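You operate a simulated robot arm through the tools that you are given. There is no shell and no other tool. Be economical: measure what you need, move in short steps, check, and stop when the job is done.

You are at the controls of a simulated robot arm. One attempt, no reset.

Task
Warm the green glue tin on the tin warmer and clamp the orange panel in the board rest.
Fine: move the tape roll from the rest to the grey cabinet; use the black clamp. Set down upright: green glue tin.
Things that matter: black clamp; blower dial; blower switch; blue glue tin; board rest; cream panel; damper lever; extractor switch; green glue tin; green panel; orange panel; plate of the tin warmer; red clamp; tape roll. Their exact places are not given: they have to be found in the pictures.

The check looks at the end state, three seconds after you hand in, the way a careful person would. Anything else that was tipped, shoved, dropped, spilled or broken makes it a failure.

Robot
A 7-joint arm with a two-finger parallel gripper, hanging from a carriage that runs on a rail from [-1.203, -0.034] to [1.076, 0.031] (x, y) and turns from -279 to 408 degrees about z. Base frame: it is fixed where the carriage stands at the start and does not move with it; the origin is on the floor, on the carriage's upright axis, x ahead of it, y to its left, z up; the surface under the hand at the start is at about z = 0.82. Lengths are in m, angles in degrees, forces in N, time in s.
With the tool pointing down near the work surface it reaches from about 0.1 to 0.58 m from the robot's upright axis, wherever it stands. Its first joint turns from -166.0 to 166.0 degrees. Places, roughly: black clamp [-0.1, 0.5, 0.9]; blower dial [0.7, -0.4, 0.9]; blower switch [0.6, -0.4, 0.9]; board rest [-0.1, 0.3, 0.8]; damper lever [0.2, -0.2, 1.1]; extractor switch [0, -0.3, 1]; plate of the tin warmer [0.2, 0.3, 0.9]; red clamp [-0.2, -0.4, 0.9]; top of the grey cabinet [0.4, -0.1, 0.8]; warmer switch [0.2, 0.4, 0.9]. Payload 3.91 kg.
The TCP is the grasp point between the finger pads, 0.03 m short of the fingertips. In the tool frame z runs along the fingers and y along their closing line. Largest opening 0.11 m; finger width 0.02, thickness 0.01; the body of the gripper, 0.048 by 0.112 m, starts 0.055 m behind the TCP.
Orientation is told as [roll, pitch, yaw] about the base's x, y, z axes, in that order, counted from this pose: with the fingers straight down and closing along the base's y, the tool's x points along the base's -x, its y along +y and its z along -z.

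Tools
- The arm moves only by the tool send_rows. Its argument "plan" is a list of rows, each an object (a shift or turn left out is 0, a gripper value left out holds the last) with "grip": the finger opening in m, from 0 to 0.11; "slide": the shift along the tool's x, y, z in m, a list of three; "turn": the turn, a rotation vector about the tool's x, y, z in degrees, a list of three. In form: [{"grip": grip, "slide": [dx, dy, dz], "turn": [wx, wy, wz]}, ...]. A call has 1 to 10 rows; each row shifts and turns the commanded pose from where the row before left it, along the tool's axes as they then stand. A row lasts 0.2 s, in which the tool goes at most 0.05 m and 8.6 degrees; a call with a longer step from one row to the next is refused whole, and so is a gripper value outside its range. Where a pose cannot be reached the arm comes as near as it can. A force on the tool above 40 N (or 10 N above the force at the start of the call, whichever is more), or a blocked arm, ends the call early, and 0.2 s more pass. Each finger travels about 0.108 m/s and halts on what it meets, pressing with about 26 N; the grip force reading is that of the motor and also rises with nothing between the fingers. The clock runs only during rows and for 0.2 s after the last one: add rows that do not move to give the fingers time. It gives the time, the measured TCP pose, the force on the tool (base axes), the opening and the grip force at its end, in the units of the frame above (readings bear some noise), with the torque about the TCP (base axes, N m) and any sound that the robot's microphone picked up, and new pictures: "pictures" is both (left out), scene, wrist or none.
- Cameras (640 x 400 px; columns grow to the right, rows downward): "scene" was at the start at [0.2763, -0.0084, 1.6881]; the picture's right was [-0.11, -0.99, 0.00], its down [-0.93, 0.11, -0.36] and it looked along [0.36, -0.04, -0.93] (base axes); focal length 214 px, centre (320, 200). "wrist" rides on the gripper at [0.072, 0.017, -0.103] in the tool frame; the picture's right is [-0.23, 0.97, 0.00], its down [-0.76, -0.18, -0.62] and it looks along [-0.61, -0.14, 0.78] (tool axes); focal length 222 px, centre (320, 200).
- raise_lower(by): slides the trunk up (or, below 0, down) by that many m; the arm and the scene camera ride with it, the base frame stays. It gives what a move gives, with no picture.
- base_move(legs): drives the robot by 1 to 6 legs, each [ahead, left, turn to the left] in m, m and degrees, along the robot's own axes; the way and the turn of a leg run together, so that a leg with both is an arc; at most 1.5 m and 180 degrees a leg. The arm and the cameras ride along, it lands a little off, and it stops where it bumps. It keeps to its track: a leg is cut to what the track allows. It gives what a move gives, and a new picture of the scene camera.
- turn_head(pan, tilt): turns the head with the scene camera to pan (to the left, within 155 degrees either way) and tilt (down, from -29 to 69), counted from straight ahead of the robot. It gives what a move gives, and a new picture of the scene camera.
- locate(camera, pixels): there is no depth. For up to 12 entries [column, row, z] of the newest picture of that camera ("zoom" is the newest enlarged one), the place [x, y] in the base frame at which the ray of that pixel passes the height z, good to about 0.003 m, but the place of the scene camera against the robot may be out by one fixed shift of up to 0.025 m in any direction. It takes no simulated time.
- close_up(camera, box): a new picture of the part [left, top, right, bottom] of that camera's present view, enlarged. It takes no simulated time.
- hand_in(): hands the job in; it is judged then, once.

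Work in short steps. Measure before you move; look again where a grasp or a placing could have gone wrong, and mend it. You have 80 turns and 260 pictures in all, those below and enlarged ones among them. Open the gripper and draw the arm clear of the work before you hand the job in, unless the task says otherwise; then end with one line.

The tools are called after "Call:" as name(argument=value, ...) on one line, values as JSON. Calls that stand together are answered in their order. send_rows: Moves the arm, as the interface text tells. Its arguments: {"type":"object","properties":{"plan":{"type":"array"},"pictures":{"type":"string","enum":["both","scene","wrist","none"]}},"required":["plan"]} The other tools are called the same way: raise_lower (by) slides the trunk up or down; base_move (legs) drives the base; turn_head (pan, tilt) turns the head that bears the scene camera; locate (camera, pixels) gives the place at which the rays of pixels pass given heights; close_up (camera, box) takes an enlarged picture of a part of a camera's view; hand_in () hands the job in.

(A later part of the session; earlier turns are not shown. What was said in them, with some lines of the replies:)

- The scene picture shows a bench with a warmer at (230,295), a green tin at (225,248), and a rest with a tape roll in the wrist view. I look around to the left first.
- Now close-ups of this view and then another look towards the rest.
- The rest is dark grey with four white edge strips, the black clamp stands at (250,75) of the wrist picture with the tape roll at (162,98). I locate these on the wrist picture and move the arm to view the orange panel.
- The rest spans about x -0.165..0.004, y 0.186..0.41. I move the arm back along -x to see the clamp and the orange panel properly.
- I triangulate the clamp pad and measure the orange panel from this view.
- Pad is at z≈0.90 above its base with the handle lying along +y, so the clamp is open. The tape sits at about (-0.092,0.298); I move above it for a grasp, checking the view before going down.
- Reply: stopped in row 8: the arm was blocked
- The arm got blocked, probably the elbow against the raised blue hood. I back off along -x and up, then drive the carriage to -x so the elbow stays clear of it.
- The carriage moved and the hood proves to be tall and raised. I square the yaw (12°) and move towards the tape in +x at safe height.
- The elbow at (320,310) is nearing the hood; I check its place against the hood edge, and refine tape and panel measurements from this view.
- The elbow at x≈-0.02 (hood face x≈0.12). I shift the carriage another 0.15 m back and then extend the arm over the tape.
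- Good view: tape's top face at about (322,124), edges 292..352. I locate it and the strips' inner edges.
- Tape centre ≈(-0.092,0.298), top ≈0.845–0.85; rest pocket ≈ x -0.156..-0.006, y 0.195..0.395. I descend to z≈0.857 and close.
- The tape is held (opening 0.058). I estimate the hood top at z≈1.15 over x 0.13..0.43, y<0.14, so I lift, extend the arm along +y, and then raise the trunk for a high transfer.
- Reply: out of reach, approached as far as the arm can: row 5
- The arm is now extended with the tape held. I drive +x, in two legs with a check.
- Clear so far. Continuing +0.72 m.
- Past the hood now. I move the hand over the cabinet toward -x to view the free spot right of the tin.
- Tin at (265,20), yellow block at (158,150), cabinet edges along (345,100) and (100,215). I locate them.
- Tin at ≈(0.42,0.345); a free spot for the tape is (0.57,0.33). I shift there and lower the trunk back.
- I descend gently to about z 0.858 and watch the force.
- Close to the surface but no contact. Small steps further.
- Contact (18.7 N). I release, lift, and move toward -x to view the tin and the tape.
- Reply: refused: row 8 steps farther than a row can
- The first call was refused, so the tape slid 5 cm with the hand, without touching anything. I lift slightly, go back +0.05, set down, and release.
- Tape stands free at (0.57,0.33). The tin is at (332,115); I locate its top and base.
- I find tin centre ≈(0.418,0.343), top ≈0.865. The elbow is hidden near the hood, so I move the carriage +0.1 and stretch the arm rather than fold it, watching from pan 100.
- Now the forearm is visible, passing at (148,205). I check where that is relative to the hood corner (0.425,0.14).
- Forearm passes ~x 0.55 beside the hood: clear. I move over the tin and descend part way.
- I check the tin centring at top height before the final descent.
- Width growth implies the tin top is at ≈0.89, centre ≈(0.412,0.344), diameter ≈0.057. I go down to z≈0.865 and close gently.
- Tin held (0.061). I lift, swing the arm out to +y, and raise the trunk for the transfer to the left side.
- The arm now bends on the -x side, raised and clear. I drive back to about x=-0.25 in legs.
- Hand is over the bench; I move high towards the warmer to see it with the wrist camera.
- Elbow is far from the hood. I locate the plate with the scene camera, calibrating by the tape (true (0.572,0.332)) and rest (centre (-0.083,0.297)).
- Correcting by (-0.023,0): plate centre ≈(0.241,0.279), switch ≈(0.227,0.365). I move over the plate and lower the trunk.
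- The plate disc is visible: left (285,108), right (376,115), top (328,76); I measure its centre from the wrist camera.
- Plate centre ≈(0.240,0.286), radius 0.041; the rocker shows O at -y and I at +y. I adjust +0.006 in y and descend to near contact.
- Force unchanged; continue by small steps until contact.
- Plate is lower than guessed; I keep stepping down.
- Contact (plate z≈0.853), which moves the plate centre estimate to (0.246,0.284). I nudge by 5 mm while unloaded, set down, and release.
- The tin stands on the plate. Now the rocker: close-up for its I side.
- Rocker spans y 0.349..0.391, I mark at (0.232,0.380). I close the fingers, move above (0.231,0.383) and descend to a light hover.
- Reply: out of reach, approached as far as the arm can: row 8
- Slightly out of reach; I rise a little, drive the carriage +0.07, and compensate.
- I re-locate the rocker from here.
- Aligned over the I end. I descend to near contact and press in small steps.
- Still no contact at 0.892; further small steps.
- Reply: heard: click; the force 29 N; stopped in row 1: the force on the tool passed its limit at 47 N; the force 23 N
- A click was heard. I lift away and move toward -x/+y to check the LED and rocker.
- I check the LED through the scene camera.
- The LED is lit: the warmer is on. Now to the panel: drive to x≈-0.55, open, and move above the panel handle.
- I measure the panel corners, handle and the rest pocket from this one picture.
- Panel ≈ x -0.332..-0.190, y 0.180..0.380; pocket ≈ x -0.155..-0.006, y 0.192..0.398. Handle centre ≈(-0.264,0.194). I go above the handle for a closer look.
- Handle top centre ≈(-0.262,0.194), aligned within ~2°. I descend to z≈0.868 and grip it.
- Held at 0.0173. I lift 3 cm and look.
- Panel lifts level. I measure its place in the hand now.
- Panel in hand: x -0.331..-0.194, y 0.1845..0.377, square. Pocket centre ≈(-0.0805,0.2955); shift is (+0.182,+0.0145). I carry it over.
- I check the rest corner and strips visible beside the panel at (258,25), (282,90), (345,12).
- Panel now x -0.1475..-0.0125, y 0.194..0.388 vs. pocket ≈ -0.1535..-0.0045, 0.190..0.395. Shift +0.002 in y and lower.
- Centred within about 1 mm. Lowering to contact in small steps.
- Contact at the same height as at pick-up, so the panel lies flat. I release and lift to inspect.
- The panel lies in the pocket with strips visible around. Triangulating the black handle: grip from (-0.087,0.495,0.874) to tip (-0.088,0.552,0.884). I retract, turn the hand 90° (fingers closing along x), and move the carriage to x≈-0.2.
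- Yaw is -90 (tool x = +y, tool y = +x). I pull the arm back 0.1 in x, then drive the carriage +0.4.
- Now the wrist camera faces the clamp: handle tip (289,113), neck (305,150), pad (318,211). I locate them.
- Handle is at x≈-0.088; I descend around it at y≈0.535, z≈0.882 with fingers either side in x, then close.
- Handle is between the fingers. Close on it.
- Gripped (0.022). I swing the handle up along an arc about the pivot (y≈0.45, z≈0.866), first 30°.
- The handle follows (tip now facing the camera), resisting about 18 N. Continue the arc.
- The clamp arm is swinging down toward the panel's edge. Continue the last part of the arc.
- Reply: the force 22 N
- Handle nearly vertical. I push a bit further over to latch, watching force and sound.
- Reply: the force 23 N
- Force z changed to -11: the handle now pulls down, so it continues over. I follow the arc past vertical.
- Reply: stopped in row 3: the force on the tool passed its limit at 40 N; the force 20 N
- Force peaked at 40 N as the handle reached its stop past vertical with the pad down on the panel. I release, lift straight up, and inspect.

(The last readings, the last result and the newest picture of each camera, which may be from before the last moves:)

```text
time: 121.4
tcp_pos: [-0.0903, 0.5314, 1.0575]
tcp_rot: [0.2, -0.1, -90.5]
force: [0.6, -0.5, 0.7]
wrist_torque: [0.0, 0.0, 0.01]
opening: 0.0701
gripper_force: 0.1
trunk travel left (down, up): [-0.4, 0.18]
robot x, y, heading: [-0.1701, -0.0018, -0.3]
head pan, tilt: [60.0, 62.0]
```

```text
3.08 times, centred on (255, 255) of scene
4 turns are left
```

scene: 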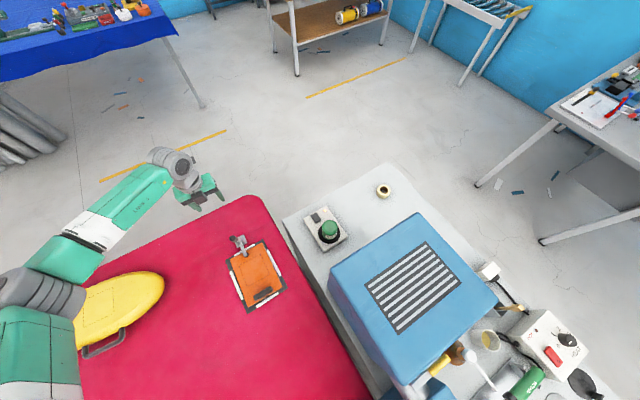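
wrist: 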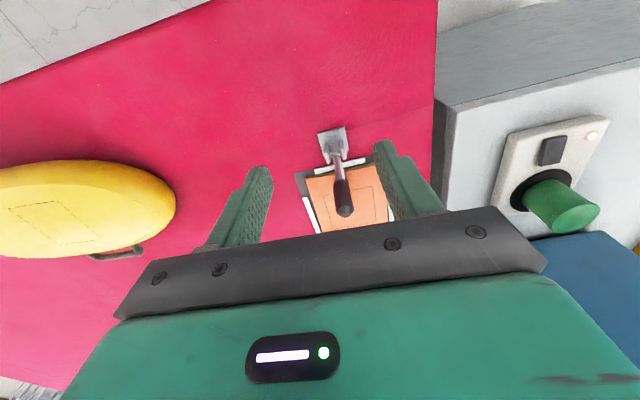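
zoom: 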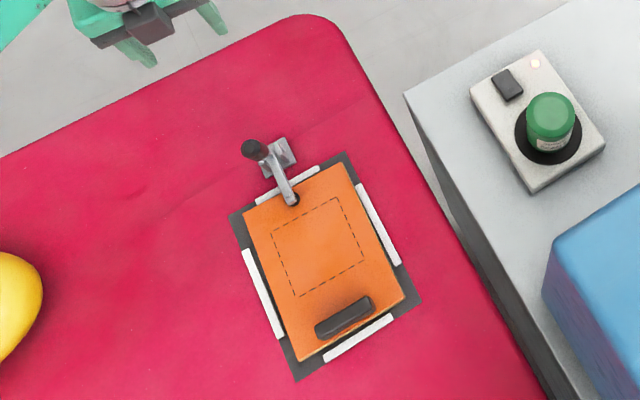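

The clamp stands closed with its pad on the panel, the panel sits within the four strips, the tin is on the lit warmer, and the tape is on the cabinet. I open fully, draw a little further clear, then hand in.

Call:
send_rows(plan=[{"grip": 0.11, "slide": [0, -0.03, -0.01]}, {"slide": [0, -0.04, 0]}, {"slide": [0, -0.04, 0]}, {}, {}], pictures="scene")

```text
time: 122.6
tcp_pos: [-0.2004, 0.5327, 1.0656]
tcp_rot: [0.1, -0.1, -90.5]
force: [0.2, 0.8, 0.3]
wrist_torque: [0.0, 0.03, -0.01]
opening: 0.1101
gripper_force: 0.0
trunk travel left (down, up): [-0.4, 0.18]
robot x, y, heading: [-0.1667, -0.0033, -0.4]
head pan, tilt: [60.0, 62.0]
3 turns are left
```

scene: 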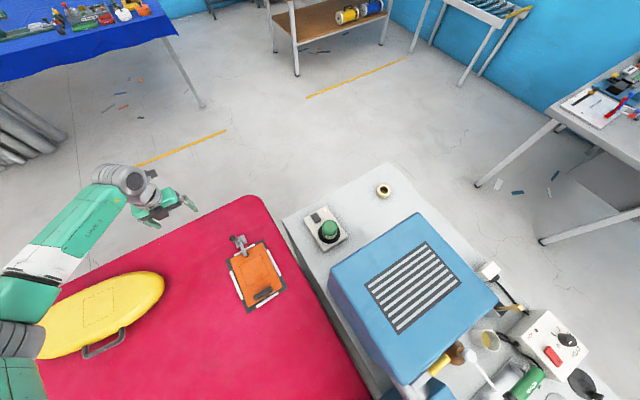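

All is in place and the arm is clear; I hand in.

Call:
hand_in()

```text
The job is handed in.
```

I handed the job in with the green glue tin upright on the tin warmer, which is switched on. The orange panel is clamped in the board rest with the black clamp, and the tape roll is on the grey cabinet. Early on the arm was blocked once, probably by touching the blue hood. I backed off straight away and saw no sign that anything moved.
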